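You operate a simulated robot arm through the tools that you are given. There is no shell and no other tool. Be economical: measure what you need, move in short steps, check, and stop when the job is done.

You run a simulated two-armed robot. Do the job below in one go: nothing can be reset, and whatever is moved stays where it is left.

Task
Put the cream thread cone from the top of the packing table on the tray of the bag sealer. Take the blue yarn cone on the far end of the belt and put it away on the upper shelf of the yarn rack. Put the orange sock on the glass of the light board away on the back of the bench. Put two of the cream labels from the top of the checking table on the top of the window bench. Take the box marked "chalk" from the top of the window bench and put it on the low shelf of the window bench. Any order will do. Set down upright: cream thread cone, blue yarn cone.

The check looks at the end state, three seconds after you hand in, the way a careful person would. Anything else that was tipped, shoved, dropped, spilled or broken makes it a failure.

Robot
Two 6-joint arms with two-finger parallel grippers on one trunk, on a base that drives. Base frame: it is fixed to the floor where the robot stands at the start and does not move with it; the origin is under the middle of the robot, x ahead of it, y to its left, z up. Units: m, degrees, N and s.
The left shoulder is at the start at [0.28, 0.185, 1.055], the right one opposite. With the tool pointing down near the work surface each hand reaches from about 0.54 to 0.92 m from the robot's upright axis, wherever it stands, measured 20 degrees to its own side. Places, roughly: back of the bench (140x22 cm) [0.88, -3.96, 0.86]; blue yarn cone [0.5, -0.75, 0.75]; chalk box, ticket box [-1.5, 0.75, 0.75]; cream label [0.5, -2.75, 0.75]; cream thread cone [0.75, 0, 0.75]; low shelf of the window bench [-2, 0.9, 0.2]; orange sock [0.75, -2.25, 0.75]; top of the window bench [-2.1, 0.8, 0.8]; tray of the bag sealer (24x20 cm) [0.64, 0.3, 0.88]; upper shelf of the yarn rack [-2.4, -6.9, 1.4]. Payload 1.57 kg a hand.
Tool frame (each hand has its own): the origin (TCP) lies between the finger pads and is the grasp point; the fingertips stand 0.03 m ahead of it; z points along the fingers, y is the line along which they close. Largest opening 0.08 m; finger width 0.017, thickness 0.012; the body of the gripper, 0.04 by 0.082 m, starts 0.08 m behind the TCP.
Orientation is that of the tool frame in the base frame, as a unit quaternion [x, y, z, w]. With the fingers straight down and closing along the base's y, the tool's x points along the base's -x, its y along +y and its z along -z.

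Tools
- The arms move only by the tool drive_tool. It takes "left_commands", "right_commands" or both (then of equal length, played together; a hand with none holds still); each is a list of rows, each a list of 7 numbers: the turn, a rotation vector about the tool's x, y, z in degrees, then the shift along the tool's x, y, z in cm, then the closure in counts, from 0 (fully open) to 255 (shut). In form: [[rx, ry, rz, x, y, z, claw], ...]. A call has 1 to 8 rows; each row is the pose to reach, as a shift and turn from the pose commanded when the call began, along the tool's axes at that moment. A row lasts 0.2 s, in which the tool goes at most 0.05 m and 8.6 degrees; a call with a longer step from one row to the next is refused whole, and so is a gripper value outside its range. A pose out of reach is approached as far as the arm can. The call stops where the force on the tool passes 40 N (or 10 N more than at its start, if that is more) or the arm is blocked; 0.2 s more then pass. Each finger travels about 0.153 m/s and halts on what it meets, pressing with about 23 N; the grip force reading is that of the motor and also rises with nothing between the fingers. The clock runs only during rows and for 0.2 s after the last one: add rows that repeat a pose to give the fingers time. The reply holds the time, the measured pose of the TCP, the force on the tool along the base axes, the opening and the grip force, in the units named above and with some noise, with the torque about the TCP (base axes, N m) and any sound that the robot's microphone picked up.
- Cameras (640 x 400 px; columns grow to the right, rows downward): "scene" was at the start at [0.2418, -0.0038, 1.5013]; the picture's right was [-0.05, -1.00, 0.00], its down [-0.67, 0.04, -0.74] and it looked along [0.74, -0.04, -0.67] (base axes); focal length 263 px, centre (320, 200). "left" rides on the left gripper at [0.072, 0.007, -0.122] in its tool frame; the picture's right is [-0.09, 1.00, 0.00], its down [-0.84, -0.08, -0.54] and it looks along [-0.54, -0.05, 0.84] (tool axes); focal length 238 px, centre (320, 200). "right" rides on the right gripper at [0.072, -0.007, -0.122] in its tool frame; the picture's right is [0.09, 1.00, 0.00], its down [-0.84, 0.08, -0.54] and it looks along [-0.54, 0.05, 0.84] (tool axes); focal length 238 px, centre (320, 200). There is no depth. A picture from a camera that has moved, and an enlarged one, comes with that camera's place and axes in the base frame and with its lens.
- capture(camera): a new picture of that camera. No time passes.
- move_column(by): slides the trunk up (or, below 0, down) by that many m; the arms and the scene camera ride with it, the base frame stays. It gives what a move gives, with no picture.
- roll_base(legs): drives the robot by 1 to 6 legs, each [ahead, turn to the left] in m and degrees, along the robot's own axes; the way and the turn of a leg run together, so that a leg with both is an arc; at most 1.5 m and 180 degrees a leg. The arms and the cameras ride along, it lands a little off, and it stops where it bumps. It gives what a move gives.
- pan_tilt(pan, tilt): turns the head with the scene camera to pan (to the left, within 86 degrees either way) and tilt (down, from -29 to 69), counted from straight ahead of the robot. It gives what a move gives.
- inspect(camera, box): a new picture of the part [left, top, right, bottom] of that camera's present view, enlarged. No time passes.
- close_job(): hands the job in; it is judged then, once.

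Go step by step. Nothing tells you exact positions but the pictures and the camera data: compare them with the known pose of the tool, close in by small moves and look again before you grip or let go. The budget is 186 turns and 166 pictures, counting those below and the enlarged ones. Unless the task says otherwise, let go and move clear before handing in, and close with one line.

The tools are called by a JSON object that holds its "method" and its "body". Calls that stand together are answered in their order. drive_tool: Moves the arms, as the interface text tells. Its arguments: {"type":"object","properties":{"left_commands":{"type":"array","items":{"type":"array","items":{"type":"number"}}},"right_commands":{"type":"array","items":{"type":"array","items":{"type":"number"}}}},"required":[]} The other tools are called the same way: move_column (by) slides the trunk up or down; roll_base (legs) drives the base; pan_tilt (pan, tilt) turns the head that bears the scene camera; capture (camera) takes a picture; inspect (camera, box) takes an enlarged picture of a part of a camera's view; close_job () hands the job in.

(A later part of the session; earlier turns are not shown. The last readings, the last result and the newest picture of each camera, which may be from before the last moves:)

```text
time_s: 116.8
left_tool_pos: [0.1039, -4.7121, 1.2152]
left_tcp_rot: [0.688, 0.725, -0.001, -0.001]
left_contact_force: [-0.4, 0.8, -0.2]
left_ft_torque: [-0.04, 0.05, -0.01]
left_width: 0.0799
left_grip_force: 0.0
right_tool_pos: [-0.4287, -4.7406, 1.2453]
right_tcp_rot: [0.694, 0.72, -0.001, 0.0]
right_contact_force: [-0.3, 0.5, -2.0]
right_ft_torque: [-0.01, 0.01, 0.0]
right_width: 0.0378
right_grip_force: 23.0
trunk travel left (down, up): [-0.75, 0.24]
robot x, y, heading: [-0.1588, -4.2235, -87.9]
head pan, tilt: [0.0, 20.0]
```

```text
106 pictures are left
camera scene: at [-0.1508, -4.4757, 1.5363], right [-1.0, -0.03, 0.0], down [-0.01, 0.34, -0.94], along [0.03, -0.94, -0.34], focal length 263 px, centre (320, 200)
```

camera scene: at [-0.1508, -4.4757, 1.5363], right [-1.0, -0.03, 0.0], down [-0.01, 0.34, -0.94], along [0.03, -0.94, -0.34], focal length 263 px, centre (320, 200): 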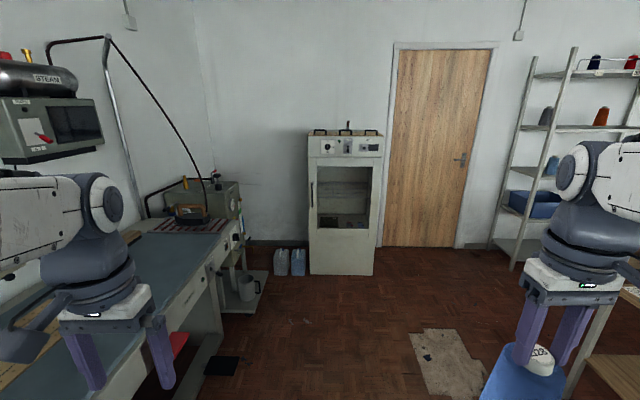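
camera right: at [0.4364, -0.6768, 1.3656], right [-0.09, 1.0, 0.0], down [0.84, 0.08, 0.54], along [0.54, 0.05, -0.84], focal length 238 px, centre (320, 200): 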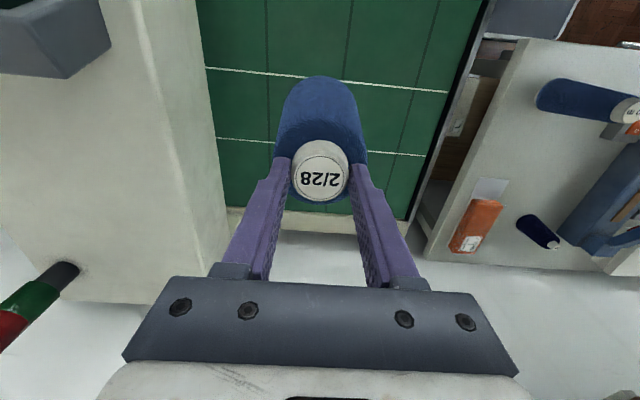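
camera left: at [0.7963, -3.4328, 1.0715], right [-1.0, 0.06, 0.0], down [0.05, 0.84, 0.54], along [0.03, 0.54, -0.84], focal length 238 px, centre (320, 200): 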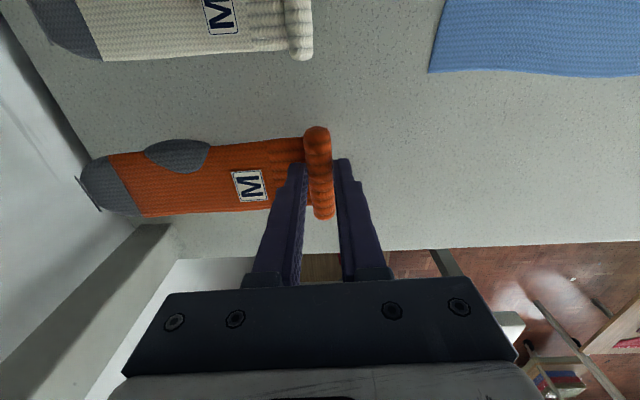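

The oven, door and yarn rack are ahead right; a small table leg stands near (−1.5, −5.5), so I'll go past it on the −y side. I'll advance, angle right, and look.

{"method": "roll_base", "body": {"legs": [[1.4, 0], [0, -62], [0.85, 0]]}}

{"method": "pan_tilt", "body": {"pan": 0, "tilt": 15}}

{"method": "capture", "body": {"camera": "scene"}}

{"method": "pan_tilt", "body": {"pan": 30, "tilt": 5}}

{"method": "capture", "body": {"camera": "scene"}}

```text
time_s: 130.7
left_tool_pos: [-1.1875, -6.478, 1.2157]
left_tcp_rot: [0.97, 0.244, 0.001, 0.0]
left_contact_force: [-0.4, -0.3, -0.2]
left_ft_torque: [0.0, 0.01, -0.01]
left_width: 0.0799
left_grip_force: 0.1
right_tool_pos: [-1.4406, -6.0065, 1.2445]
right_tcp_rot: [0.972, 0.236, 0.002, 0.0]
right_contact_force: [-0.3, -0.1, -1.4]
right_ft_torque: [0.01, 0.01, 0.0]
right_width: 0.0377
right_grip_force: 22.9
trunk travel left (down, up): [-0.75, 0.24]
robot x, y, heading: [-0.8571, -6.0349, -153.1]
head pan, tilt: [0.0, 20.0]
```

```text
time_s: 131.4
left_tool_pos: [-1.1883, -6.479, 1.215]
left_tcp_rot: [0.97, 0.245, 0.0, 0.001]
left_contact_force: [0.6, -0.1, -0.1]
left_ft_torque: [-0.01, -0.01, 0.01]
left_width: 0.08
left_grip_force: 0.1
right_tool_pos: [-1.4409, -6.007, 1.2447]
right_tcp_rot: [0.972, 0.236, 0.0, 0.0]
right_contact_force: [0.1, 0.6, -2.0]
right_ft_torque: [0.04, 0.01, 0.0]
right_width: 0.0373
right_grip_force: 23.3
trunk travel left (down, up): [-0.75, 0.24]
robot x, y, heading: [-0.8593, -6.0333, -152.9]
head pan, tilt: [0.0, 15.0]
```

```text
105 pictures are left
camera scene: at [-1.084, -6.1478, 1.5444], right [-0.46, 0.89, 0.0], down [0.23, 0.12, -0.97], along [-0.86, -0.44, -0.26], focal length 263 px, centre (320, 200)
```

scene: 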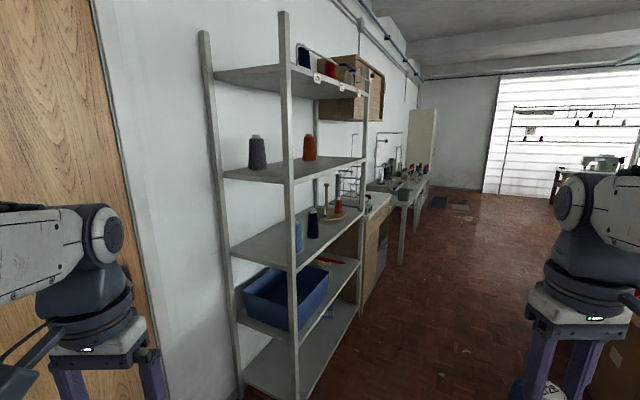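

```text
time_s: 132.3
left_tool_pos: [-1.1891, -6.4791, 1.2147]
left_tcp_rot: [0.97, 0.244, 0.0, 0.0]
left_contact_force: [0.6, 0.2, 0.7]
left_ft_torque: [-0.03, 0.01, 0.0]
left_width: 0.0797
left_grip_force: 0.0
right_tool_pos: [-1.4412, -6.0079, 1.2438]
right_tcp_rot: [0.972, 0.236, 0.0, 0.0]
right_contact_force: [-0.1, -0.5, -2.4]
right_ft_torque: [0.02, 0.0, -0.03]
right_width: 0.0375
right_grip_force: 22.8
trunk travel left (down, up): [-0.75, 0.24]
robot x, y, heading: [-0.8569, -6.0309, -152.9]
head pan, tilt: [30.0, 5.0]
```

```text
104 pictures are left
camera scene: at [-1.0508, -6.1823, 1.5606], right [-0.84, 0.54, 0.0], down [0.05, 0.07, -1.0], along [-0.54, -0.84, -0.09], focal length 263 px, centre (320, 200)
```

scene: 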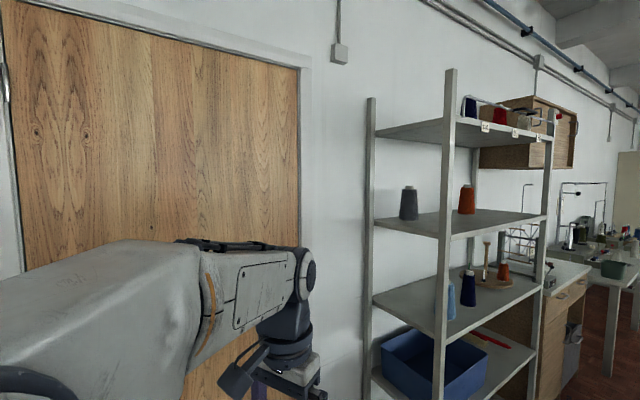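

The upper shelf (about z 1.36) has another shelf only ~0.4 m above it, so a hand pointing down won't fit. I must regrip the neck with the hand horizontal, which needs a nearby free surface, so I'll look around.

{"method": "pan_tilt", "body": {"pan": -50, "tilt": 25}}

{"method": "capture", "body": {"camera": "scene"}}

{"method": "pan_tilt", "body": {"pan": 8, "tilt": 20}}

{"method": "inspect", "body": {"camera": "scene", "box": [180, 20, 440, 280]}}

```text
time_s: 133.8
left_tool_pos: [-1.187, -6.4793, 1.2158]
left_tcp_rot: [0.97, 0.244, 0.001, 0.0]
left_contact_force: [0.4, -0.2, -0.5]
left_ft_torque: [-0.06, 0.01, 0.02]
left_width: 0.0799
left_grip_force: 0.0
right_tool_pos: [-1.4417, -6.0078, 1.2448]
right_tcp_rot: [0.972, 0.236, 0.0, 0.0]
right_contact_force: [-0.8, 0.8, -2.5]
right_ft_torque: [0.02, -0.02, 0.0]
right_width: 0.0375
right_grip_force: 23.2
trunk travel left (down, up): [-0.75, 0.24]
robot x, y, heading: [-0.8552, -6.031, -152.9]
head pan, tilt: [-50.0, 25.0]
```

```text
103 pictures are left
camera scene: at [-1.0858, -6.0695, 1.5282], right [0.39, 0.92, 0.0], down [0.39, -0.16, -0.91], along [-0.84, 0.35, -0.42], focal length 263 px, centre (320, 200)
```

scene: 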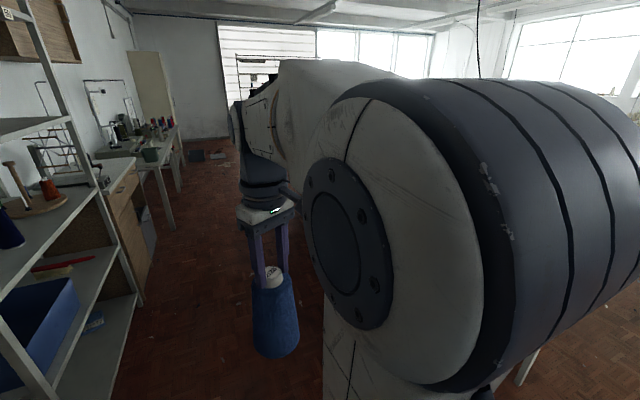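

```text
time_s: 135.1
left_tool_pos: [-1.1888, -6.4778, 1.2163]
left_tcp_rot: [0.97, 0.244, 0.0, 0.0]
left_contact_force: [0.5, -1.0, 0.5]
left_ft_torque: [0.02, -0.02, -0.02]
left_width: 0.08
left_grip_force: 0.1
right_tool_pos: [-1.4408, -6.0066, 1.2452]
right_tcp_rot: [0.972, 0.235, 0.0, 0.0]
right_contact_force: [0.4, 0.1, -2.7]
right_ft_torque: [-0.02, -0.01, -0.02]
right_width: 0.0373
right_grip_force: 23.1
trunk travel left (down, up): [-0.75, 0.24]
robot x, y, heading: [-0.8585, -6.0301, -153.0]
head pan, tilt: [8.0, 20.0]
```

```text
1.54 times, centred on (310, 150) of scene
camera zoom: at [-1.0771, -6.1587, 1.5363], right [-0.57, 0.82, 0.0], down [0.28, 0.2, -0.94], along [-0.77, -0.54, -0.34], focal length 405 px, centre (335, 277)
```

zoom: 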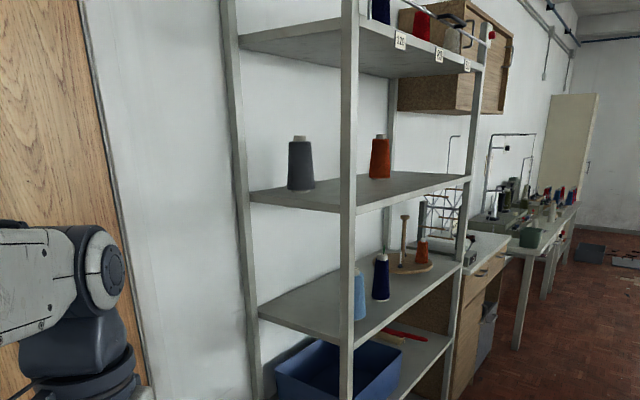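

The right grip width has crept from 38.8 to 37.3 mm, so I'll check whether the cone is slipping.

{"method": "inspect", "body": {"camera": "right", "box": [220, 60, 420, 260]}}

```text
2.00 times, centred on (320, 160) of right
camera zoom: at [-1.3811, -5.9685, 1.3662], right [0.54, -0.84, 0.0], down [-0.71, -0.45, 0.54], along [-0.46, -0.29, -0.84], focal length 477 px, centre (320, 280)
```

zoom: 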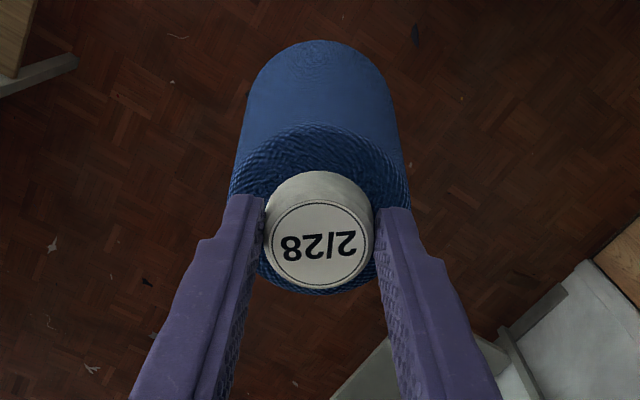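

The cone has only settled slightly, but a regrip is due. The floor here is open and flat, and lowering the trunk gives the same arm posture as at a table, so I'll set it down there briefly.

{"method": "move_column", "body": {"by": -0.74}}

{"method": "pan_tilt", "body": {"pan": -10, "tilt": 50}}

{"method": "capture", "body": {"camera": "scene"}}

{"method": "capture", "body": {"camera": "right"}}

```text
refused: -0.74 is not a number from -0.4 to 0.4
```

```text
time_s: 136.1
left_tool_pos: [-1.1875, -6.4769, 1.2158]
left_tcp_rot: [0.97, 0.244, 0.001, 0.001]
left_contact_force: [-0.2, 0.3, 0.2]
left_ft_torque: [-0.01, 0.01, -0.03]
left_width: 0.0802
left_grip_force: 0.1
right_tool_pos: [-1.4412, -6.0074, 1.2451]
right_tcp_rot: [0.972, 0.236, -0.001, 0.0]
right_contact_force: [-0.2, 0.0, -2.6]
right_ft_torque: [-0.01, 0.0, 0.01]
right_width: 0.0375
right_grip_force: 22.9
trunk travel left (down, up): [-0.75, 0.24]
robot x, y, heading: [-0.8583, -6.0328, -152.9]
head pan, tilt: [-10.0, 50.0]
```

```text
100 pictures are left
camera scene: at [-1.0745, -6.1279, 1.4908], right [-0.3, 0.96, 0.0], down [0.73, 0.23, -0.64], along [-0.61, -0.19, -0.77], focal length 263 px, centre (320, 200)
```

scene: 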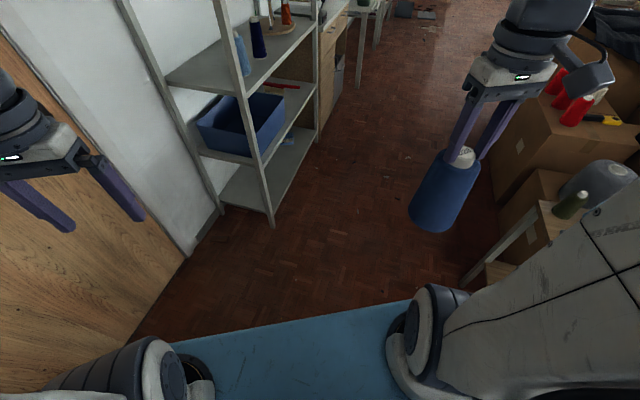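

```text
99 pictures are left
camera right: at [-1.3811, -5.9685, 1.3662], right [0.54, -0.84, 0.0], down [-0.71, -0.45, 0.54], along [-0.46, -0.29, -0.84], focal length 238 px, centre (320, 200)
```

right: 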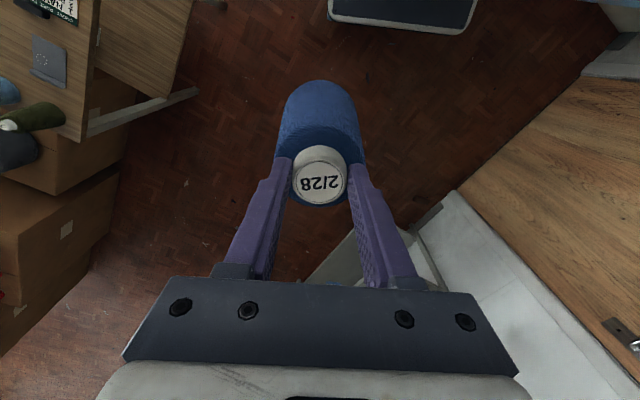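

There's a blue panel fixed to the robot's front that I must not hit with the lowered arms. I'll lower the trunk by 0.35 m and measure that panel.

{"method": "move_column", "body": {"by": -0.35}}

{"method": "capture", "body": {"camera": "scene"}}

```text
time_s: 139.5
left_tool_pos: [-1.1873, -6.4779, 0.8659]
left_tcp_rot: [0.97, 0.244, 0.0, 0.0]
left_contact_force: [0.0, 0.3, 0.8]
left_ft_torque: [0.03, 0.02, -0.02]
left_width: 0.08
left_grip_force: 0.0
right_tool_pos: [-1.4409, -6.007, 0.8947]
right_tcp_rot: [0.972, 0.237, 0.0, 0.0]
right_contact_force: [0.0, 0.8, -1.7]
right_ft_torque: [0.04, 0.01, 0.0]
right_width: 0.0374
right_grip_force: 23.1
trunk travel left (down, up): [-0.4, 0.59]
robot x, y, heading: [-0.8585, -6.0328, -153.0]
head pan, tilt: [-10.0, 50.0]
```

```text
98 pictures are left
camera scene: at [-1.0744, -6.1279, 1.1407], right [-0.29, 0.96, 0.0], down [0.73, 0.23, -0.64], along [-0.61, -0.19, -0.77], focal length 263 px, centre (320, 200)
```

scene: 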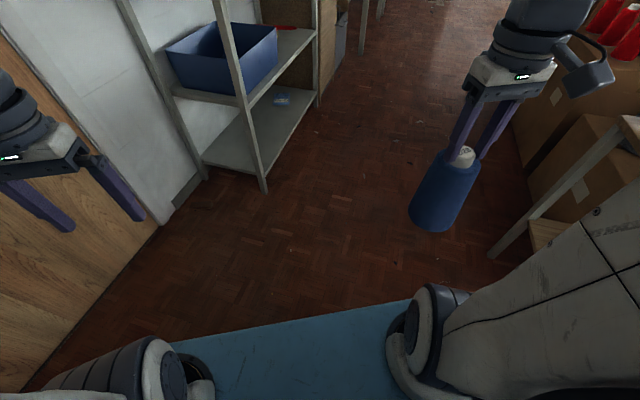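

The panel rides with the trunk, so it's no obstacle. I'll lower the rest of the way.

{"method": "move_column", "body": {"by": -0.38}}

{"method": "capture", "body": {"camera": "scene"}}

{"method": "capture", "body": {"camera": "right"}}

```text
time_s: 143.2
left_tool_pos: [-1.187, -6.4775, 0.4863]
left_tcp_rot: [0.97, 0.245, 0.0, 0.0]
left_contact_force: [1.3, -0.1, 0.6]
left_ft_torque: [0.02, -0.01, -0.02]
left_width: 0.0799
left_grip_force: 0.1
right_tool_pos: [-1.4411, -6.0066, 0.5145]
right_tcp_rot: [0.972, 0.236, 0.0, 0.0]
right_contact_force: [1.0, 0.1, -2.3]
right_ft_torque: [-0.01, 0.0, 0.01]
right_width: 0.0373
right_grip_force: 22.8
trunk travel left (down, up): [-0.02, 0.97]
robot x, y, heading: [-0.8544, -6.0325, -152.7]
head pan, tilt: [-10.0, 50.0]
```

```text
97 pictures are left
camera scene: at [-1.0744, -6.1279, 0.7607], right [-0.29, 0.96, 0.0], down [0.73, 0.23, -0.64], along [-0.61, -0.19, -0.77], focal length 263 px, centre (320, 200)
```

scene: 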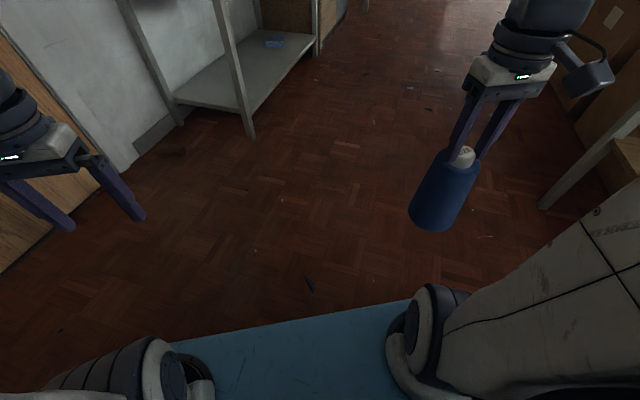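

```text
96 pictures are left
camera right: at [-1.381, -5.9685, 0.6362], right [0.54, -0.84, 0.0], down [-0.71, -0.45, 0.54], along [-0.46, -0.29, -0.84], focal length 238 px, centre (320, 200)
```

right: 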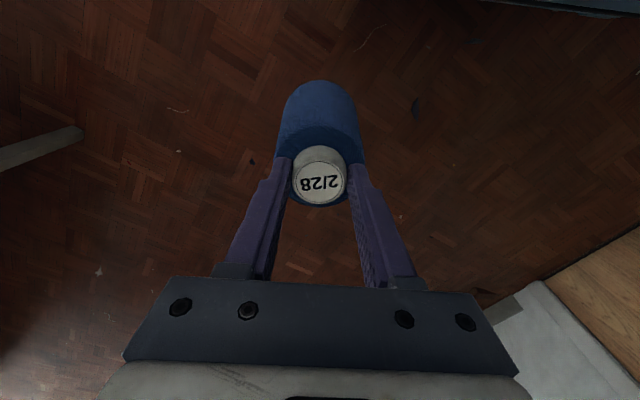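

I'll bring the cone in front of me and lower it toward the floor.

{"method": "drive_tool", "body": {"right_commands": [[0, 0, 0, -4, 2, 0, 255], [0, 0, 0, -8, 5, 1, 255], [0, 0, 0, -10, 7, 5, 255], [0, 0, 0, -10, 7, 10, 255], [0, 0, 0, -10, 7, 15, 255], [0, 0, 0, -10, 7, 20, 255], [0, 0, 0, -10, 7, 25, 255], [0, 0, 0, -10, 7, 27.5, 255]]}}

{"method": "capture", "body": {"camera": "scene"}}

```text
refused: row 2 steps farther than a row can; nothing moved
```

```text
95 pictures are left
camera scene: at [-1.0744, -6.1279, 0.7607], right [-0.29, 0.96, 0.0], down [0.73, 0.23, -0.64], along [-0.61, -0.19, -0.77], focal length 263 px, centre (320, 200)
```

scene: 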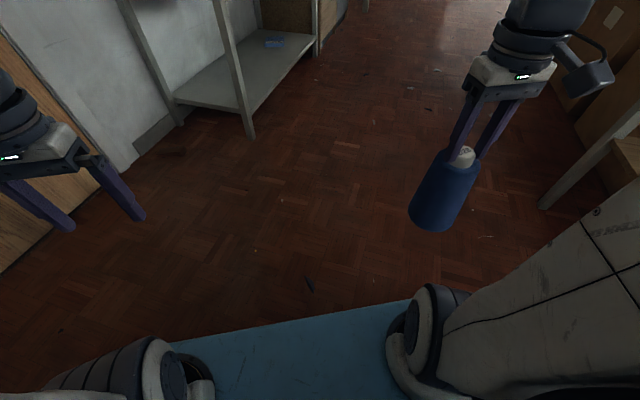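

That step was too long, so nothing moved. I'll resend it with shorter rows.

{"method": "drive_tool", "body": {"right_commands": [[0, 0, 0, -3.5, 2, 1, 255], [0, 0, 0, -7, 4.5, 3, 255], [0, 0, 0, -10, 7, 5.5, 255], [0, 0, 0, -10, 7, 10, 255], [0, 0, 0, -10, 7, 14.8, 255], [0, 0, 0, -10, 7, 19.6, 255], [0, 0, 0, -10, 7, 24.4, 255], [0, 0, 0, -10, 7, 27.5, 255]]}}

{"method": "capture", "body": {"camera": "scene"}}

```text
time_s: 145.0
left_tool_pos: [-1.1885, -6.4776, 0.486]
left_tcp_rot: [0.97, 0.245, 0.0, 0.0]
left_contact_force: [-0.6, -1.2, -0.2]
left_ft_torque: [-0.01, 0.0, -0.01]
left_width: 0.0802
left_grip_force: 0.3
right_tool_pos: [-1.4996, -6.1168, 0.2393]
right_tcp_rot: [0.972, 0.235, 0.0, 0.0]
right_contact_force: [-0.7, -0.3, -2.3]
right_ft_torque: [-0.01, 0.0, 0.0]
right_width: 0.0368
right_grip_force: 22.9
trunk travel left (down, up): [-0.02, 0.97]
robot x, y, heading: [-0.8544, -6.0313, -153.2]
head pan, tilt: [-10.0, 50.0]
```

```text
94 pictures are left
camera scene: at [-1.0744, -6.1279, 0.7608], right [-0.29, 0.96, 0.0], down [0.73, 0.23, -0.64], along [-0.61, -0.19, -0.77], focal length 263 px, centre (320, 200)
```

scene: 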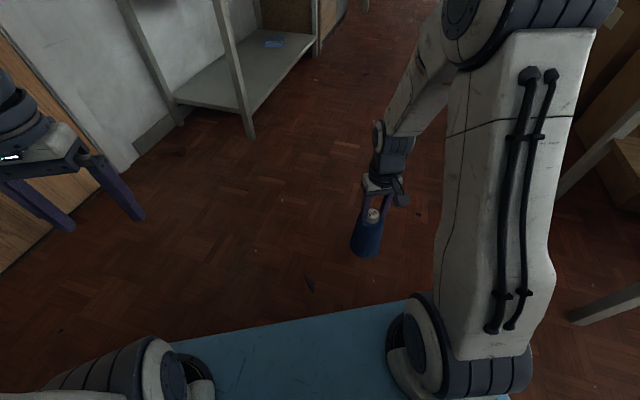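

The cone's base is about 4–5 cm above the floor. I'll creep down until I feel contact.

{"method": "drive_tool", "body": {"right_commands": [[0, 0, 0, 0, 0, 2, 255], [0, 0, 0, 0, 0, 3, 255], [0, 0, 0, 0, 0, 3.5, 255], [0, 0, 0, 0, 0, 4, 255]]}}

{"method": "inspect", "body": {"camera": "scene", "box": [310, 160, 430, 280]}}

```text
time_s: 146.0
left_tool_pos: [-1.1876, -6.4789, 0.4849]
left_tcp_rot: [0.97, 0.245, 0.0, 0.001]
left_contact_force: [1.0, -0.2, 0.4]
left_ft_torque: [0.02, 0.0, 0.01]
left_width: 0.0797
left_grip_force: 0.0
right_tool_pos: [-1.4979, -6.1162, 0.2001]
right_tcp_rot: [0.972, 0.236, 0.0, 0.0]
right_contact_force: [1.2, -0.5, -1.8]
right_ft_torque: [-0.01, 0.03, 0.02]
right_width: 0.037
right_grip_force: 22.7
trunk travel left (down, up): [-0.02, 0.97]
robot x, y, heading: [-0.8568, -6.0365, -152.8]
head pan, tilt: [-10.0, 50.0]
```

```text
3.33 times, centred on (370, 220) of scene
camera zoom: at [-1.0744, -6.1279, 0.7607], right [-0.29, 0.96, 0.0], down [0.73, 0.23, -0.64], along [-0.61, -0.19, -0.77], focal length 878 px, centre (153, 133)
```

zoom: 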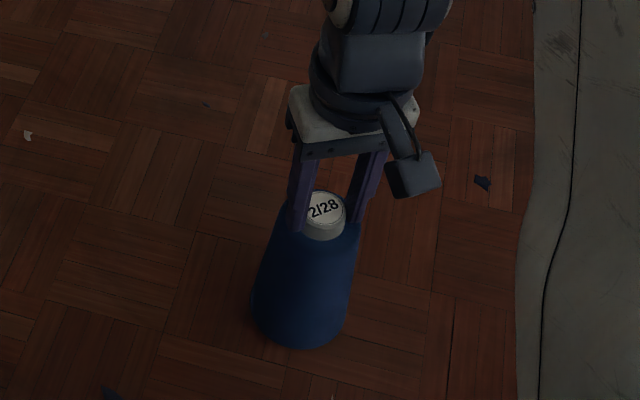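

No contact yet, so I'll keep creeping.

{"method": "drive_tool", "body": {"right_commands": [[0, 0, 0, 0, 0, 0.4, 255], [0, 0, 0, 0, 0, 0.8, 255], [0, 0, 0, 0, 0, 1.1, 255], [0, 0, 0, 0, 0, 1.4, 255]]}}

```text
time_s: 147.0
left_tool_pos: [-1.1875, -6.4784, 0.4865]
left_tcp_rot: [0.97, 0.245, 0.0, 0.0]
left_contact_force: [0.6, 0.7, 0.2]
left_ft_torque: [0.03, 0.02, 0.03]
left_width: 0.0801
left_grip_force: 0.2
right_tool_pos: [-1.4989, -6.1163, 0.1867]
right_tcp_rot: [0.972, 0.237, -0.001, 0.0]
right_contact_force: [5.2, -1.0, 25.5]
right_ft_torque: [-0.11, -0.02, -0.1]
right_width: 0.0373
right_grip_force: 23.0
trunk travel left (down, up): [-0.02, 0.97]
robot x, y, heading: [-0.8551, -6.033, -152.8]
head pan, tilt: [-10.0, 50.0]
```

Contact felt, with the base on the floor at TCP 0.188. I'll ease up, let go, rise, and look.

{"method": "drive_tool", "body": {"right_commands": [[0, 0, 0, 0, 0, -0.3, 255], [0, 0, 0, 0, 0, -0.4, 180], [0, 0, 0, 0, 0, -0.4, 60], [0, 0, 0, 0, 0, -0.4, 0], [0, 0, 0, 0, 0, -3, 0], [0, 0, 0, 0, 0, -7, 0], [0, 0, 0, 0, 0, -11.5, 0], [0, 0, 0, 0, 0, -16, 0]]}}

{"method": "capture", "body": {"camera": "right"}}

{"method": "inspect", "body": {"camera": "scene", "box": [310, 160, 430, 280]}}

```text
time_s: 148.8
left_tool_pos: [-1.1875, -6.478, 0.4863]
left_tcp_rot: [0.97, 0.244, 0.0, 0.0]
left_contact_force: [-0.4, 0.0, 0.2]
left_ft_torque: [0.01, -0.02, 0.01]
left_width: 0.0802
left_grip_force: 0.0
right_tool_pos: [-1.5007, -6.1129, 0.3472]
right_tcp_rot: [0.972, 0.236, 0.0, 0.0]
right_contact_force: [-0.5, 0.4, -0.6]
right_ft_torque: [0.02, 0.03, -0.03]
right_width: 0.0801
right_grip_force: 0.1
trunk travel left (down, up): [-0.02, 0.97]
robot x, y, heading: [-0.8573, -6.0331, -153.1]
head pan, tilt: [-10.0, 50.0]
```

```text
92 pictures are left
camera right: at [-1.4402, -6.0741, 0.4677], right [0.54, -0.84, 0.0], down [-0.71, -0.45, 0.54], along [-0.46, -0.29, -0.84], focal length 238 px, centre (320, 200)
```

right: 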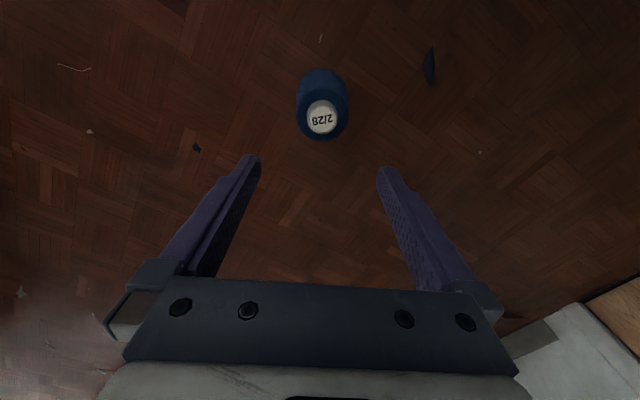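

```text
3.33 times, centred on (370, 220) of scene
camera zoom: at [-1.0744, -6.1279, 0.7606], right [-0.29, 0.96, 0.0], down [0.73, 0.23, -0.64], along [-0.61, -0.19, -0.77], focal length 878 px, centre (153, 133)
```

zoom: 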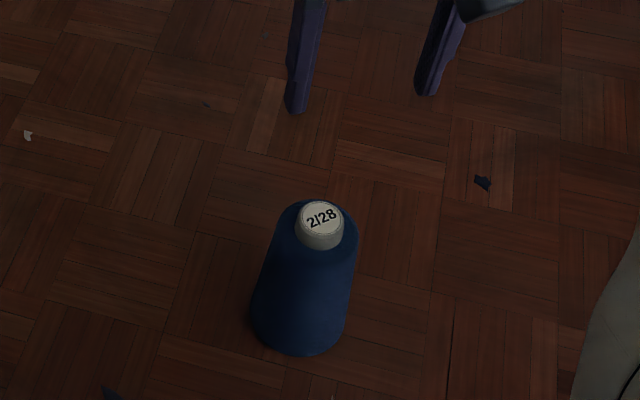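

The cone stands upright on the floor exactly under the hand. I'll back up 0.15 m for approach room and start turning the right hand to horizontal.

{"method": "roll_base", "body": {"legs": [[-0.15, 0]]}}

{"method": "drive_tool", "body": {"right_commands": [[0, -8, 0, 0, 0, 0, 0], [0, -16, 0, 0, 0, 0, 0], [0, -24, 0, 0, 0, 0, 0], [0, -32, 0, 0, 0, 0, 0], [0, -40, 0, 0, 0, 0, 0], [0, -48, 0, 0, 0, 0, 0]]}}

{"method": "capture", "body": {"camera": "scene"}}

```text
time_s: 150.2
left_tool_pos: [-1.0515, -6.4052, 0.4851]
left_tcp_rot: [0.97, 0.242, 0.0, -0.001]
left_contact_force: [0.7, -0.1, 0.4]
left_ft_torque: [0.0, -0.04, 0.0]
left_width: 0.08
left_grip_force: 0.1
right_tool_pos: [-1.3632, -6.0395, 0.3461]
right_tcp_rot: [0.972, 0.233, 0.0, 0.0]
right_contact_force: [-0.1, -0.9, -0.1]
right_ft_torque: [-0.01, -0.01, -0.02]
right_width: 0.0802
right_grip_force: 0.1
trunk travel left (down, up): [-0.02, 0.97]
robot x, y, heading: [-0.7171, -5.9624, -152.8]
head pan, tilt: [-10.0, 50.0]
```

```text
time_s: 151.6
left_tool_pos: [-1.0509, -6.4051, 0.4848]
left_tcp_rot: [0.97, 0.243, 0.0, -0.001]
left_contact_force: [-0.1, -0.1, 0.1]
left_ft_torque: [0.0, -0.01, 0.02]
left_width: 0.08
left_grip_force: 0.1
right_tool_pos: [-1.3981, -6.0559, 0.3624]
right_tcp_rot: [0.904, 0.234, -0.341, 0.107]
right_contact_force: [-1.4, 1.2, 0.8]
right_ft_torque: [0.0, -0.1, 0.02]
right_width: 0.08
right_grip_force: 0.0
right hand out of reach, approached as far as the arm can: row 4, 5, 6
trunk travel left (down, up): [-0.02, 0.97]
robot x, y, heading: [-0.7182, -5.9646, -153.3]
head pan, tilt: [-10.0, 50.0]
```

```text
90 pictures are left
camera scene: at [-0.9363, -6.0563, 0.7607], right [-0.29, 0.96, 0.0], down [0.73, 0.22, -0.64], along [-0.62, -0.19, -0.77], focal length 263 px, centre (320, 200)
```

scene: 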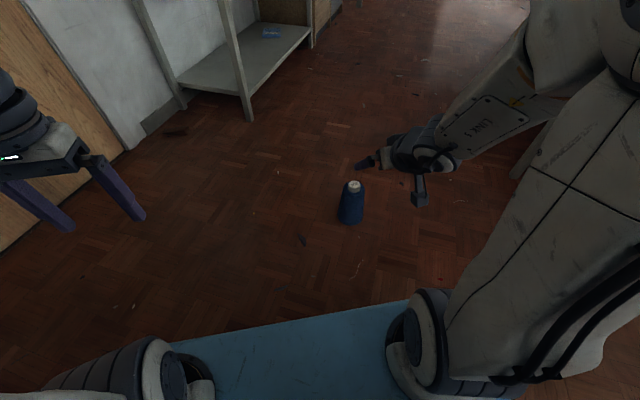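

Horizontal isn't reachable that close in. I'll extend the hand forward (well above the cone) while finishing the rotation.

{"method": "drive_tool", "body": {"right_commands": [[0, -7, 0, -2.3, 0, 2.6, 0], [0, -14, 0, -4.6, 0, 5.2, 0], [0, -21, 0, -7, 0, 7.8, 0], [0, -28, 0, -9.3, 0, 10.4, 0], [0, -35, 0, -11.7, 0, 13, 0], [0, -42, 0, -14, 0, 15.6, 0], [0, -42, 0, -14, 0, 15.6, 0]]}}

{"method": "capture", "body": {"camera": "scene"}}

{"method": "capture", "body": {"camera": "right"}}

```text
time_s: 153.2
left_tool_pos: [-1.0507, -6.4057, 0.4861]
left_tcp_rot: [0.97, 0.242, 0.0, 0.0]
left_contact_force: [-0.8, -0.5, 0.6]
left_ft_torque: [-0.02, -0.02, 0.0]
left_width: 0.08
left_grip_force: 0.0
right_tool_pos: [-1.5957, -6.1316, 0.3467]
right_tcp_rot: [0.722, 0.174, -0.642, 0.193]
right_contact_force: [-0.3, 0.5, 0.9]
right_ft_torque: [0.01, 0.01, -0.01]
right_width: 0.0801
right_grip_force: 0.0
right hand out of reach, approached as far as the arm can: row 4, 5, 6, 7
trunk travel left (down, up): [-0.02, 0.97]
robot x, y, heading: [-0.7167, -5.9595, -153.3]
head pan, tilt: [-10.0, 50.0]
```

```text
89 pictures are left
camera scene: at [-0.9363, -6.0563, 0.7607], right [-0.29, 0.96, 0.0], down [0.73, 0.22, -0.64], along [-0.61, -0.19, -0.77], focal length 263 px, centre (320, 200)
```

scene: 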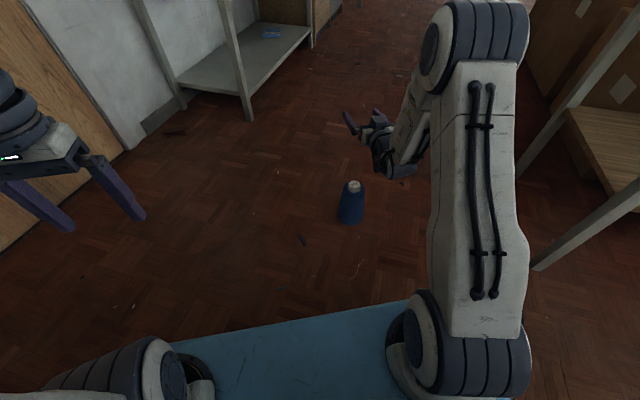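

```text
88 pictures are left
camera right: at [-1.4867, -6.0647, 0.2867], right [0.51, -0.86, -0.04], down [0.41, 0.2, 0.89], along [-0.76, -0.47, 0.45], focal length 238 px, centre (320, 200)
```

right: 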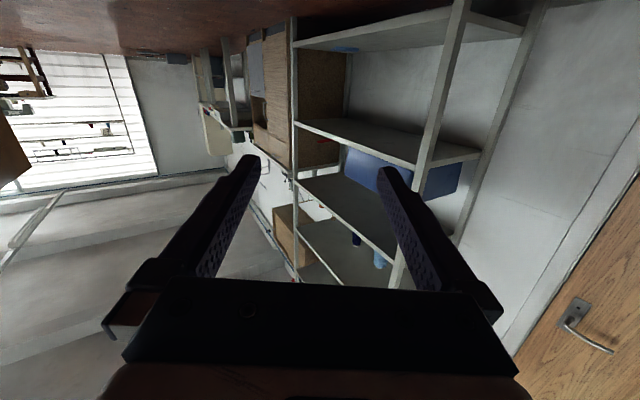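

The hand is now within 6° of horizontal. If I back up 0.1 m, the cone will be right beneath it and the open fingers can come straight down around the neck.

{"method": "roll_base", "body": {"legs": [[-0.1, 0]]}}

{"method": "inspect", "body": {"camera": "scene", "box": [260, 40, 460, 240]}}

```text
time_s: 154.3
left_tool_pos: [-0.9618, -6.3604, 0.4853]
left_tcp_rot: [0.97, 0.241, -0.001, -0.001]
left_contact_force: [-0.3, -0.4, 0.2]
left_ft_torque: [0.0, -0.03, 0.0]
left_width: 0.0799
left_grip_force: 0.0
right_tool_pos: [-1.5055, -6.0854, 0.3484]
right_tcp_rot: [0.722, 0.174, -0.642, 0.193]
right_contact_force: [-0.1, 0.0, -0.2]
right_ft_torque: [-0.05, 0.01, -0.01]
right_width: 0.0802
right_grip_force: 0.0
trunk travel left (down, up): [-0.02, 0.97]
robot x, y, heading: [-0.6254, -5.9143, -153.4]
head pan, tilt: [-10.0, 50.0]
```

```text
2.00 times, centred on (360, 140) of scene
camera zoom: at [-0.8465, -6.0103, 0.7607], right [-0.29, 0.96, 0.0], down [0.73, 0.22, -0.64], along [-0.62, -0.19, -0.77], focal length 527 px, centre (240, 320)
```

zoom: 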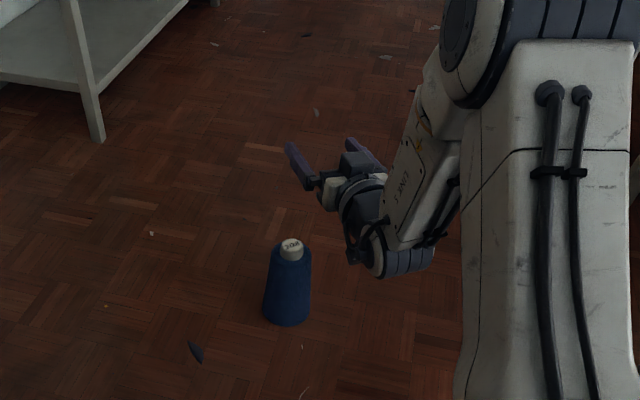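

The cone's neck is at about (−1.498, −6.116). I'll shift the hand over it and come partway down, then compare the measured pose.

{"method": "drive_tool", "body": {"right_commands": [[0, 0, 0, 0, 0.5, 2.5, 0], [0, 0, 0, 1, 1, 5, 0], [0, 0, 0, 4, 1, 5, 0], [0, 0, 0, 7, 1, 5, 0], [0, 0, 0, 9, 1, 5, 0], [0, 0, 0, 9, 1, 5, 0]]}}

{"method": "inspect", "body": {"camera": "scene", "box": [260, 40, 460, 240]}}

```text
time_s: 155.7
left_tool_pos: [-0.9623, -6.3597, 0.4864]
left_tcp_rot: [0.97, 0.241, 0.0, 0.0]
left_contact_force: [-0.6, 0.1, 1.0]
left_ft_torque: [-0.01, 0.01, -0.01]
left_width: 0.0802
left_grip_force: 0.1
right_tool_pos: [-1.5421, -6.1036, 0.2554]
right_tcp_rot: [0.722, 0.175, -0.638, 0.202]
right_contact_force: [0.3, 0.2, -0.4]
right_ft_torque: [0.01, -0.01, 0.02]
right_width: 0.08
right_grip_force: 0.1
right hand out of reach, approached as far as the arm can: row 1, 2, 3, 4, 5, 6
trunk travel left (down, up): [-0.02, 0.97]
robot x, y, heading: [-0.6263, -5.9165, -153.3]
head pan, tilt: [-10.0, 50.0]
```

```text
2.00 times, centred on (360, 140) of scene
camera zoom: at [-0.8465, -6.0103, 0.7607], right [-0.29, 0.96, 0.0], down [0.73, 0.22, -0.64], along [-0.62, -0.19, -0.77], focal length 527 px, centre (240, 320)
```

zoom: 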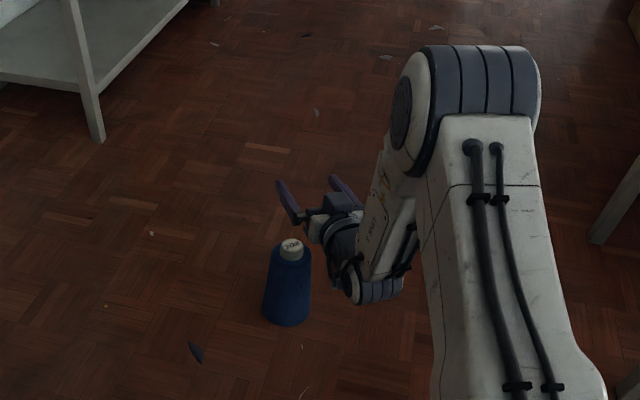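

Full horizontal is just past the wrist's limit, which skews the position. I'll ask for 9° nose-down instead so the pose becomes exact.

{"method": "drive_tool", "body": {"right_commands": [[0, 5, 0, 0, 0, 0, 0], [0, 9, 0, 0, 0, 0, 0], [0, 9, 0, 0, 0, 0, 0]]}}

{"method": "inspect", "body": {"camera": "scene", "box": [280, 80, 420, 220]}}

```text
time_s: 156.5
left_tool_pos: [-0.9623, -6.3588, 0.4852]
left_tcp_rot: [0.971, 0.241, 0.0, 0.0]
left_contact_force: [-0.4, -0.3, 0.1]
left_ft_torque: [0.0, 0.0, -0.03]
left_width: 0.0801
left_grip_force: 0.1
right_tool_pos: [-1.5433, -6.1032, 0.2543]
right_tcp_rot: [0.77, 0.189, -0.582, 0.179]
right_contact_force: [1.1, -0.4, -0.4]
right_ft_torque: [0.0, 0.01, 0.0]
right_width: 0.0801
right_grip_force: 0.0
trunk travel left (down, up): [-0.02, 0.97]
robot x, y, heading: [-0.6301, -5.9154, -153.4]
head pan, tilt: [-10.0, 50.0]
```

```text
2.86 times, centred on (350, 150) of scene
camera zoom: at [-0.8465, -6.0103, 0.7607], right [-0.29, 0.96, 0.0], down [0.73, 0.22, -0.64], along [-0.62, -0.19, -0.77], focal length 752 px, centre (234, 343)
```

zoom: 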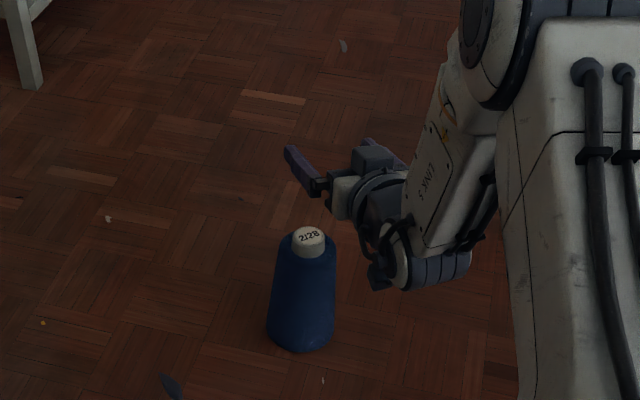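

Now the pose is exact, at 15° nose-down. I'll shift 3.4 cm left and 3 cm back to centre over the neck, still above it, and view from both cameras.

{"method": "drive_tool", "body": {"right_commands": [[0, -2, 0, 0.5, 1.7, -1.5, 0], [0, -4, 0, 1, 3.4, -3.1, 0], [0, -5, 0, 1, 3.4, -3.1, 0]]}}

{"method": "inspect", "body": {"camera": "scene", "box": [280, 80, 420, 220]}}

{"method": "capture", "body": {"camera": "right"}}

```text
time_s: 157.3
left_tool_pos: [-0.9632, -6.3591, 0.4862]
left_tcp_rot: [0.971, 0.241, 0.0, 0.001]
left_contact_force: [0.6, -0.1, 0.2]
left_ft_torque: [0.03, -0.04, 0.03]
left_width: 0.0797
left_grip_force: 0.1
right_tool_pos: [-1.5148, -6.1001, 0.2615]
right_tcp_rot: [0.746, 0.179, -0.61, 0.199]
right_contact_force: [0.0, -0.1, 0.0]
right_ft_torque: [0.0, 0.01, 0.0]
right_width: 0.08
right_grip_force: 0.1
right hand out of reach, approached as far as the arm can: row 1, 2, 3
trunk travel left (down, up): [-0.02, 0.97]
robot x, y, heading: [-0.6245, -5.9097, -153.3]
head pan, tilt: [-10.0, 50.0]
```

```text
2.86 times, centred on (350, 150) of scene
camera zoom: at [-0.8465, -6.0103, 0.7607], right [-0.29, 0.96, 0.0], down [0.73, 0.22, -0.64], along [-0.62, -0.19, -0.77], focal length 752 px, centre (234, 343)
```

zoom: 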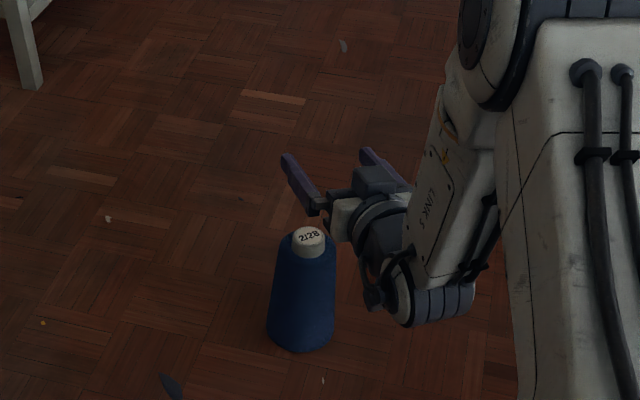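

```text
83 pictures are left
camera right: at [-1.4027, -6.0296, 0.2111], right [0.53, -0.85, -0.01], down [0.33, 0.19, 0.92], along [-0.78, -0.49, 0.39], focal length 238 px, centre (320, 200)
```

right: 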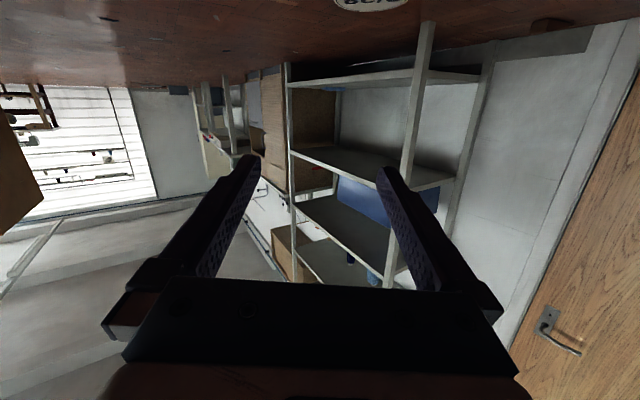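

The hand is cramped this close. I'll back up another 0.08 m and extend it forward to the cone instead.

{"method": "roll_base", "body": {"legs": [[-0.08, 0]]}}

{"method": "drive_tool", "body": {"right_commands": [[0, 0, 0, -0.5, 0.6, 2.5, 0], [0, 0, 0, -1, 1.1, 5, 0], [0, 0, 0, -1.2, 1.6, 7.3, 0], [0, 0, 0, -1.2, 1.6, 7.3, 0]]}}

{"method": "inspect", "body": {"camera": "scene", "box": [280, 40, 440, 200]}}

```text
time_s: 158.4
left_tool_pos: [-0.8912, -6.324, 0.4856]
left_tcp_rot: [0.971, 0.241, 0.0, 0.001]
left_contact_force: [0.9, -0.5, -0.4]
left_ft_torque: [-0.03, 0.0, -0.01]
left_width: 0.0801
left_grip_force: 0.1
right_tool_pos: [-1.444, -6.0626, 0.2607]
right_tcp_rot: [0.746, 0.18, -0.61, 0.2]
right_contact_force: [-0.3, 0.4, 0.4]
right_ft_torque: [0.01, 0.0, -0.03]
right_width: 0.0798
right_grip_force: 0.0
trunk travel left (down, up): [-0.02, 0.97]
robot x, y, heading: [-0.5599, -5.878, -153.3]
head pan, tilt: [-10.0, 50.0]
```

```text
time_s: 159.4
left_tool_pos: [-0.8904, -6.3237, 0.486]
left_tcp_rot: [0.971, 0.24, 0.0, 0.0]
left_contact_force: [0.3, -0.7, -0.7]
left_ft_torque: [-0.01, 0.0, 0.0]
left_width: 0.08
left_grip_force: 0.2
right_tool_pos: [-1.5059, -6.1028, 0.2611]
right_tcp_rot: [0.745, 0.184, -0.607, 0.204]
right_contact_force: [1.2, -0.2, 0.5]
right_ft_torque: [-0.01, 0.05, 0.01]
right_width: 0.0799
right_grip_force: 0.2
right hand out of reach, approached as far as the arm can: row 2, 3, 4
trunk travel left (down, up): [-0.02, 0.97]
robot x, y, heading: [-0.556, -5.8856, -153.4]
head pan, tilt: [-10.0, 50.0]
```

```text
2.50 times, centred on (360, 120) of scene
camera zoom: at [-0.7749, -5.974, 0.7607], right [-0.29, 0.96, 0.0], down [0.73, 0.22, -0.64], along [-0.62, -0.18, -0.77], focal length 658 px, centre (220, 400)
```

zoom: 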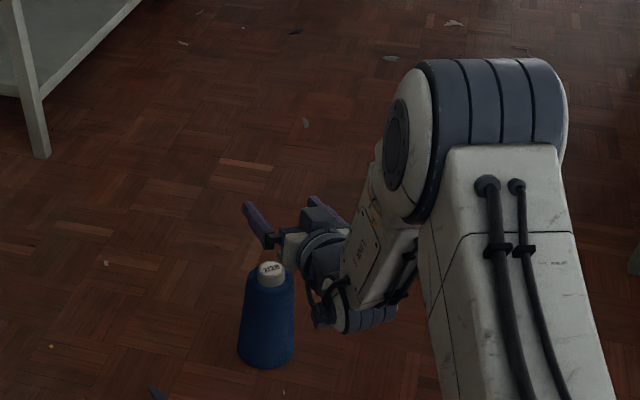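

The hand is about 1.4 cm right of the cone at its limit. A 0.8° base turn left fixes that.

{"method": "roll_base", "body": {"legs": [[0, 0.8]]}}

{"method": "drive_tool", "body": {"right_commands": [[0, 0, 0, 1.5, 0, 0, 0], [0, 0, 0, 3, 0, 0, 0], [0, 0, 0, 4, 0, 0.2, 0], [0, 0, 0, 4, 0, 0.2, 0]]}}

{"method": "inspect", "body": {"camera": "scene", "box": [280, 80, 380, 180]}}

```text
time_s: 160.1
left_tool_pos: [-0.8845, -6.3272, 0.4857]
left_tcp_rot: [0.969, 0.247, 0.0, 0.0]
left_contact_force: [0.3, 0.1, 0.5]
left_ft_torque: [0.01, 0.03, 0.01]
left_width: 0.0801
left_grip_force: 0.1
right_tool_pos: [-1.5033, -6.1174, 0.2617]
right_tcp_rot: [0.744, 0.188, -0.607, 0.208]
right_contact_force: [0.1, 0.1, 0.1]
right_ft_torque: [-0.03, 0.01, 0.0]
right_width: 0.0803
right_grip_force: 0.0
trunk travel left (down, up): [-0.02, 0.97]
robot x, y, heading: [-0.5607, -5.8812, -152.5]
head pan, tilt: [-10.0, 50.0]
```

```text
time_s: 161.1
left_tool_pos: [-0.8855, -6.3284, 0.4861]
left_tcp_rot: [0.969, 0.247, 0.0, 0.0]
left_contact_force: [-1.0, -0.2, -0.6]
left_ft_torque: [0.02, 0.0, -0.01]
left_width: 0.0799
left_grip_force: 0.2
right_tool_pos: [-1.4977, -6.1162, 0.2215]
right_tcp_rot: [0.744, 0.19, -0.606, 0.209]
right_contact_force: [0.8, 0.7, 1.3]
right_ft_torque: [-0.01, -0.02, -0.03]
right_width: 0.0798
right_grip_force: 0.0
trunk travel left (down, up): [-0.02, 0.97]
robot x, y, heading: [-0.5551, -5.8826, -152.8]
head pan, tilt: [-10.0, 50.0]
```

```text
4.00 times, centred on (330, 130) of scene
camera zoom: at [-0.7736, -5.977, 0.7607], right [-0.3, 0.95, 0.0], down [0.73, 0.23, -0.64], along [-0.61, -0.19, -0.77], focal length 1054 px, centre (280, 480)
```

zoom: 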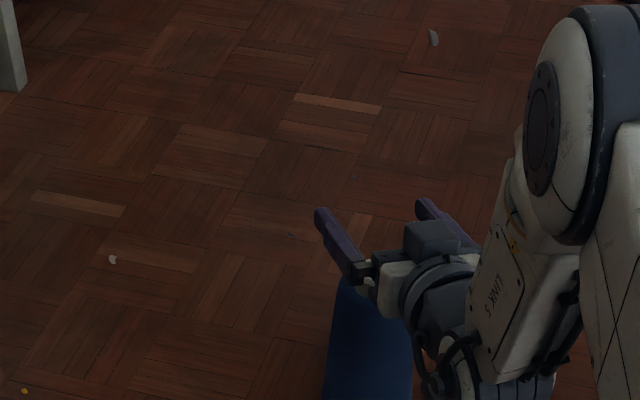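

The hand is now aligned to within a millimetre or two. I'll lower it straight down to neck height with the fingers open.

{"method": "drive_tool", "body": {"right_commands": [[0, 0, 0, 1.8, -0.15, 0.3, 0], [0, 0, 0, 3.6, -0.3, 0.6, 0], [0, 0, 0, 4.6, -0.35, 0.8, 0], [0, 0, 0, 5.2, -0.4, 0.95, 0], [0, 0, 0, 5.2, -0.4, 0.95, 0]]}}

{"method": "inspect", "body": {"camera": "scene", "box": [280, 80, 380, 180]}}

{"method": "capture", "body": {"camera": "right"}}

```text
time_s: 162.3
left_tool_pos: [-0.8843, -6.3275, 0.4847]
left_tcp_rot: [0.969, 0.247, 0.0, 0.0]
left_contact_force: [0.7, -0.2, 0.3]
left_ft_torque: [0.01, -0.01, 0.0]
left_width: 0.0801
left_grip_force: 0.0
right_tool_pos: [-1.4997, -6.116, 0.1689]
right_tcp_rot: [0.743, 0.191, -0.606, 0.211]
right_contact_force: [-0.1, 0.4, 0.3]
right_ft_torque: [-0.02, 0.01, -0.01]
right_width: 0.0798
right_grip_force: 0.1
trunk travel left (down, up): [-0.02, 0.97]
robot x, y, heading: [-0.5617, -5.881, -152.4]
head pan, tilt: [-10.0, 50.0]
```

```text
4.00 times, centred on (330, 130) of scene
camera zoom: at [-0.7736, -5.977, 0.7607], right [-0.3, 0.95, 0.0], down [0.73, 0.23, -0.64], along [-0.61, -0.19, -0.77], focal length 1054 px, centre (280, 480)
```

zoom: 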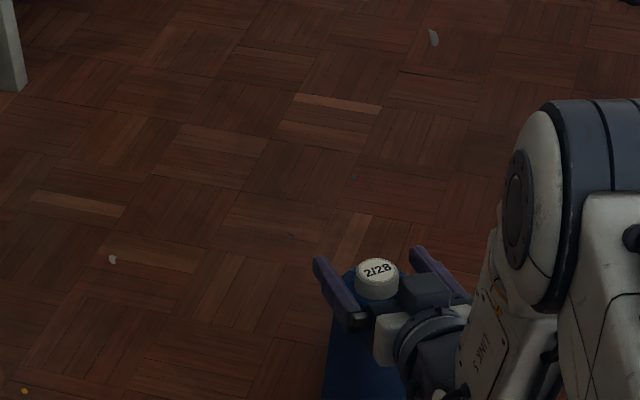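

```text
79 pictures are left
camera right: at [-1.3895, -6.0421, 0.1197], right [0.56, -0.83, -0.01], down [0.32, 0.21, 0.92], along [-0.77, -0.52, 0.38], focal length 238 px, centre (320, 200)
```

right: 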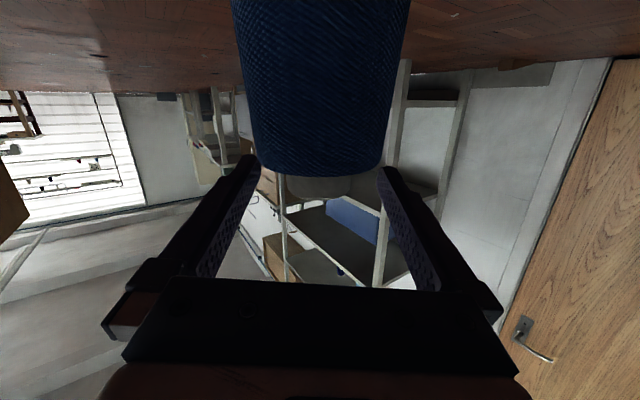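

The neck is centred between the fingers at the TCP. I'll close and lift slowly.

{"method": "drive_tool", "body": {"right_commands": [[0, 0, 0, 0, 0, 0, 255], [0, 0, 0, 0, 0, 0, 255], [0, 0, 0, 0, 0, 0, 255], [0, 0, 0, -0.5, 0, 0, 255], [0, 0, 0, -1.2, 0, -0.2, 255], [0, 0, 0, -2.5, 0, -0.4, 255], [0, 0, 0, -4.5, 0, -0.8, 255]]}}

{"method": "inspect", "body": {"camera": "scene", "box": [280, 80, 380, 180]}}

{"method": "capture", "body": {"camera": "right"}}

```text
time_s: 163.9
left_tool_pos: [-0.8855, -6.3279, 0.4869]
left_tcp_rot: [0.969, 0.247, 0.0, 0.0]
left_contact_force: [-0.1, -0.2, -0.2]
left_ft_torque: [0.04, -0.01, 0.0]
left_width: 0.0801
left_grip_force: 0.0
right_tool_pos: [-1.4998, -6.1151, 0.2157]
right_tcp_rot: [0.744, 0.19, -0.606, 0.209]
right_contact_force: [0.9, 0.7, -1.0]
right_ft_torque: [-0.03, 0.01, 0.0]
right_width: 0.0376
right_grip_force: 23.0
trunk travel left (down, up): [-0.02, 0.97]
robot x, y, heading: [-0.5559, -5.8791, -152.2]
head pan, tilt: [-10.0, 50.0]
```

```text
4.00 times, centred on (330, 130) of scene
camera zoom: at [-0.7737, -5.9771, 0.7606], right [-0.3, 0.95, 0.0], down [0.73, 0.23, -0.64], along [-0.61, -0.19, -0.77], focal length 1054 px, centre (280, 480)
```

zoom: 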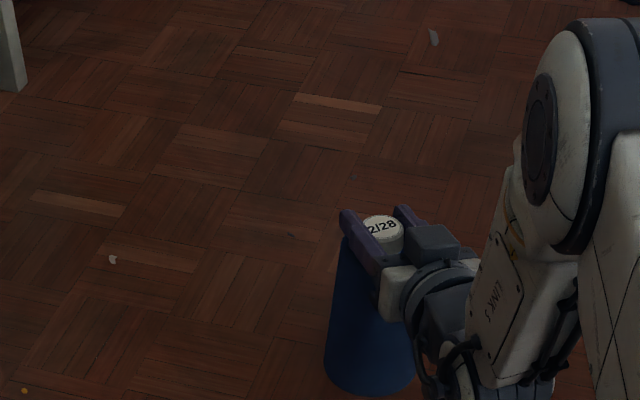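

```text
77 pictures are left
camera right: at [-1.3908, -6.0414, 0.1651], right [0.55, -0.83, -0.01], down [0.32, 0.2, 0.92], along [-0.77, -0.51, 0.38], focal length 238 px, centre (320, 200)
```

right: 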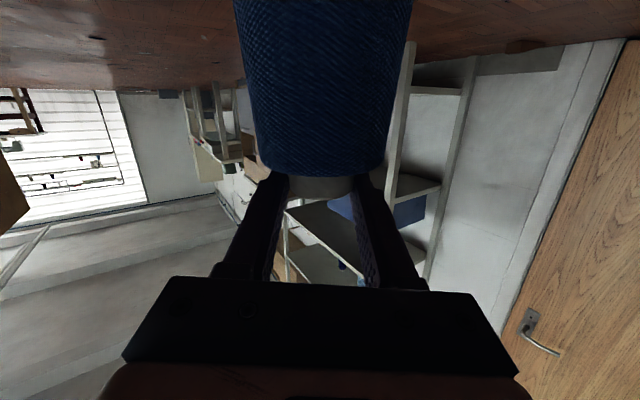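

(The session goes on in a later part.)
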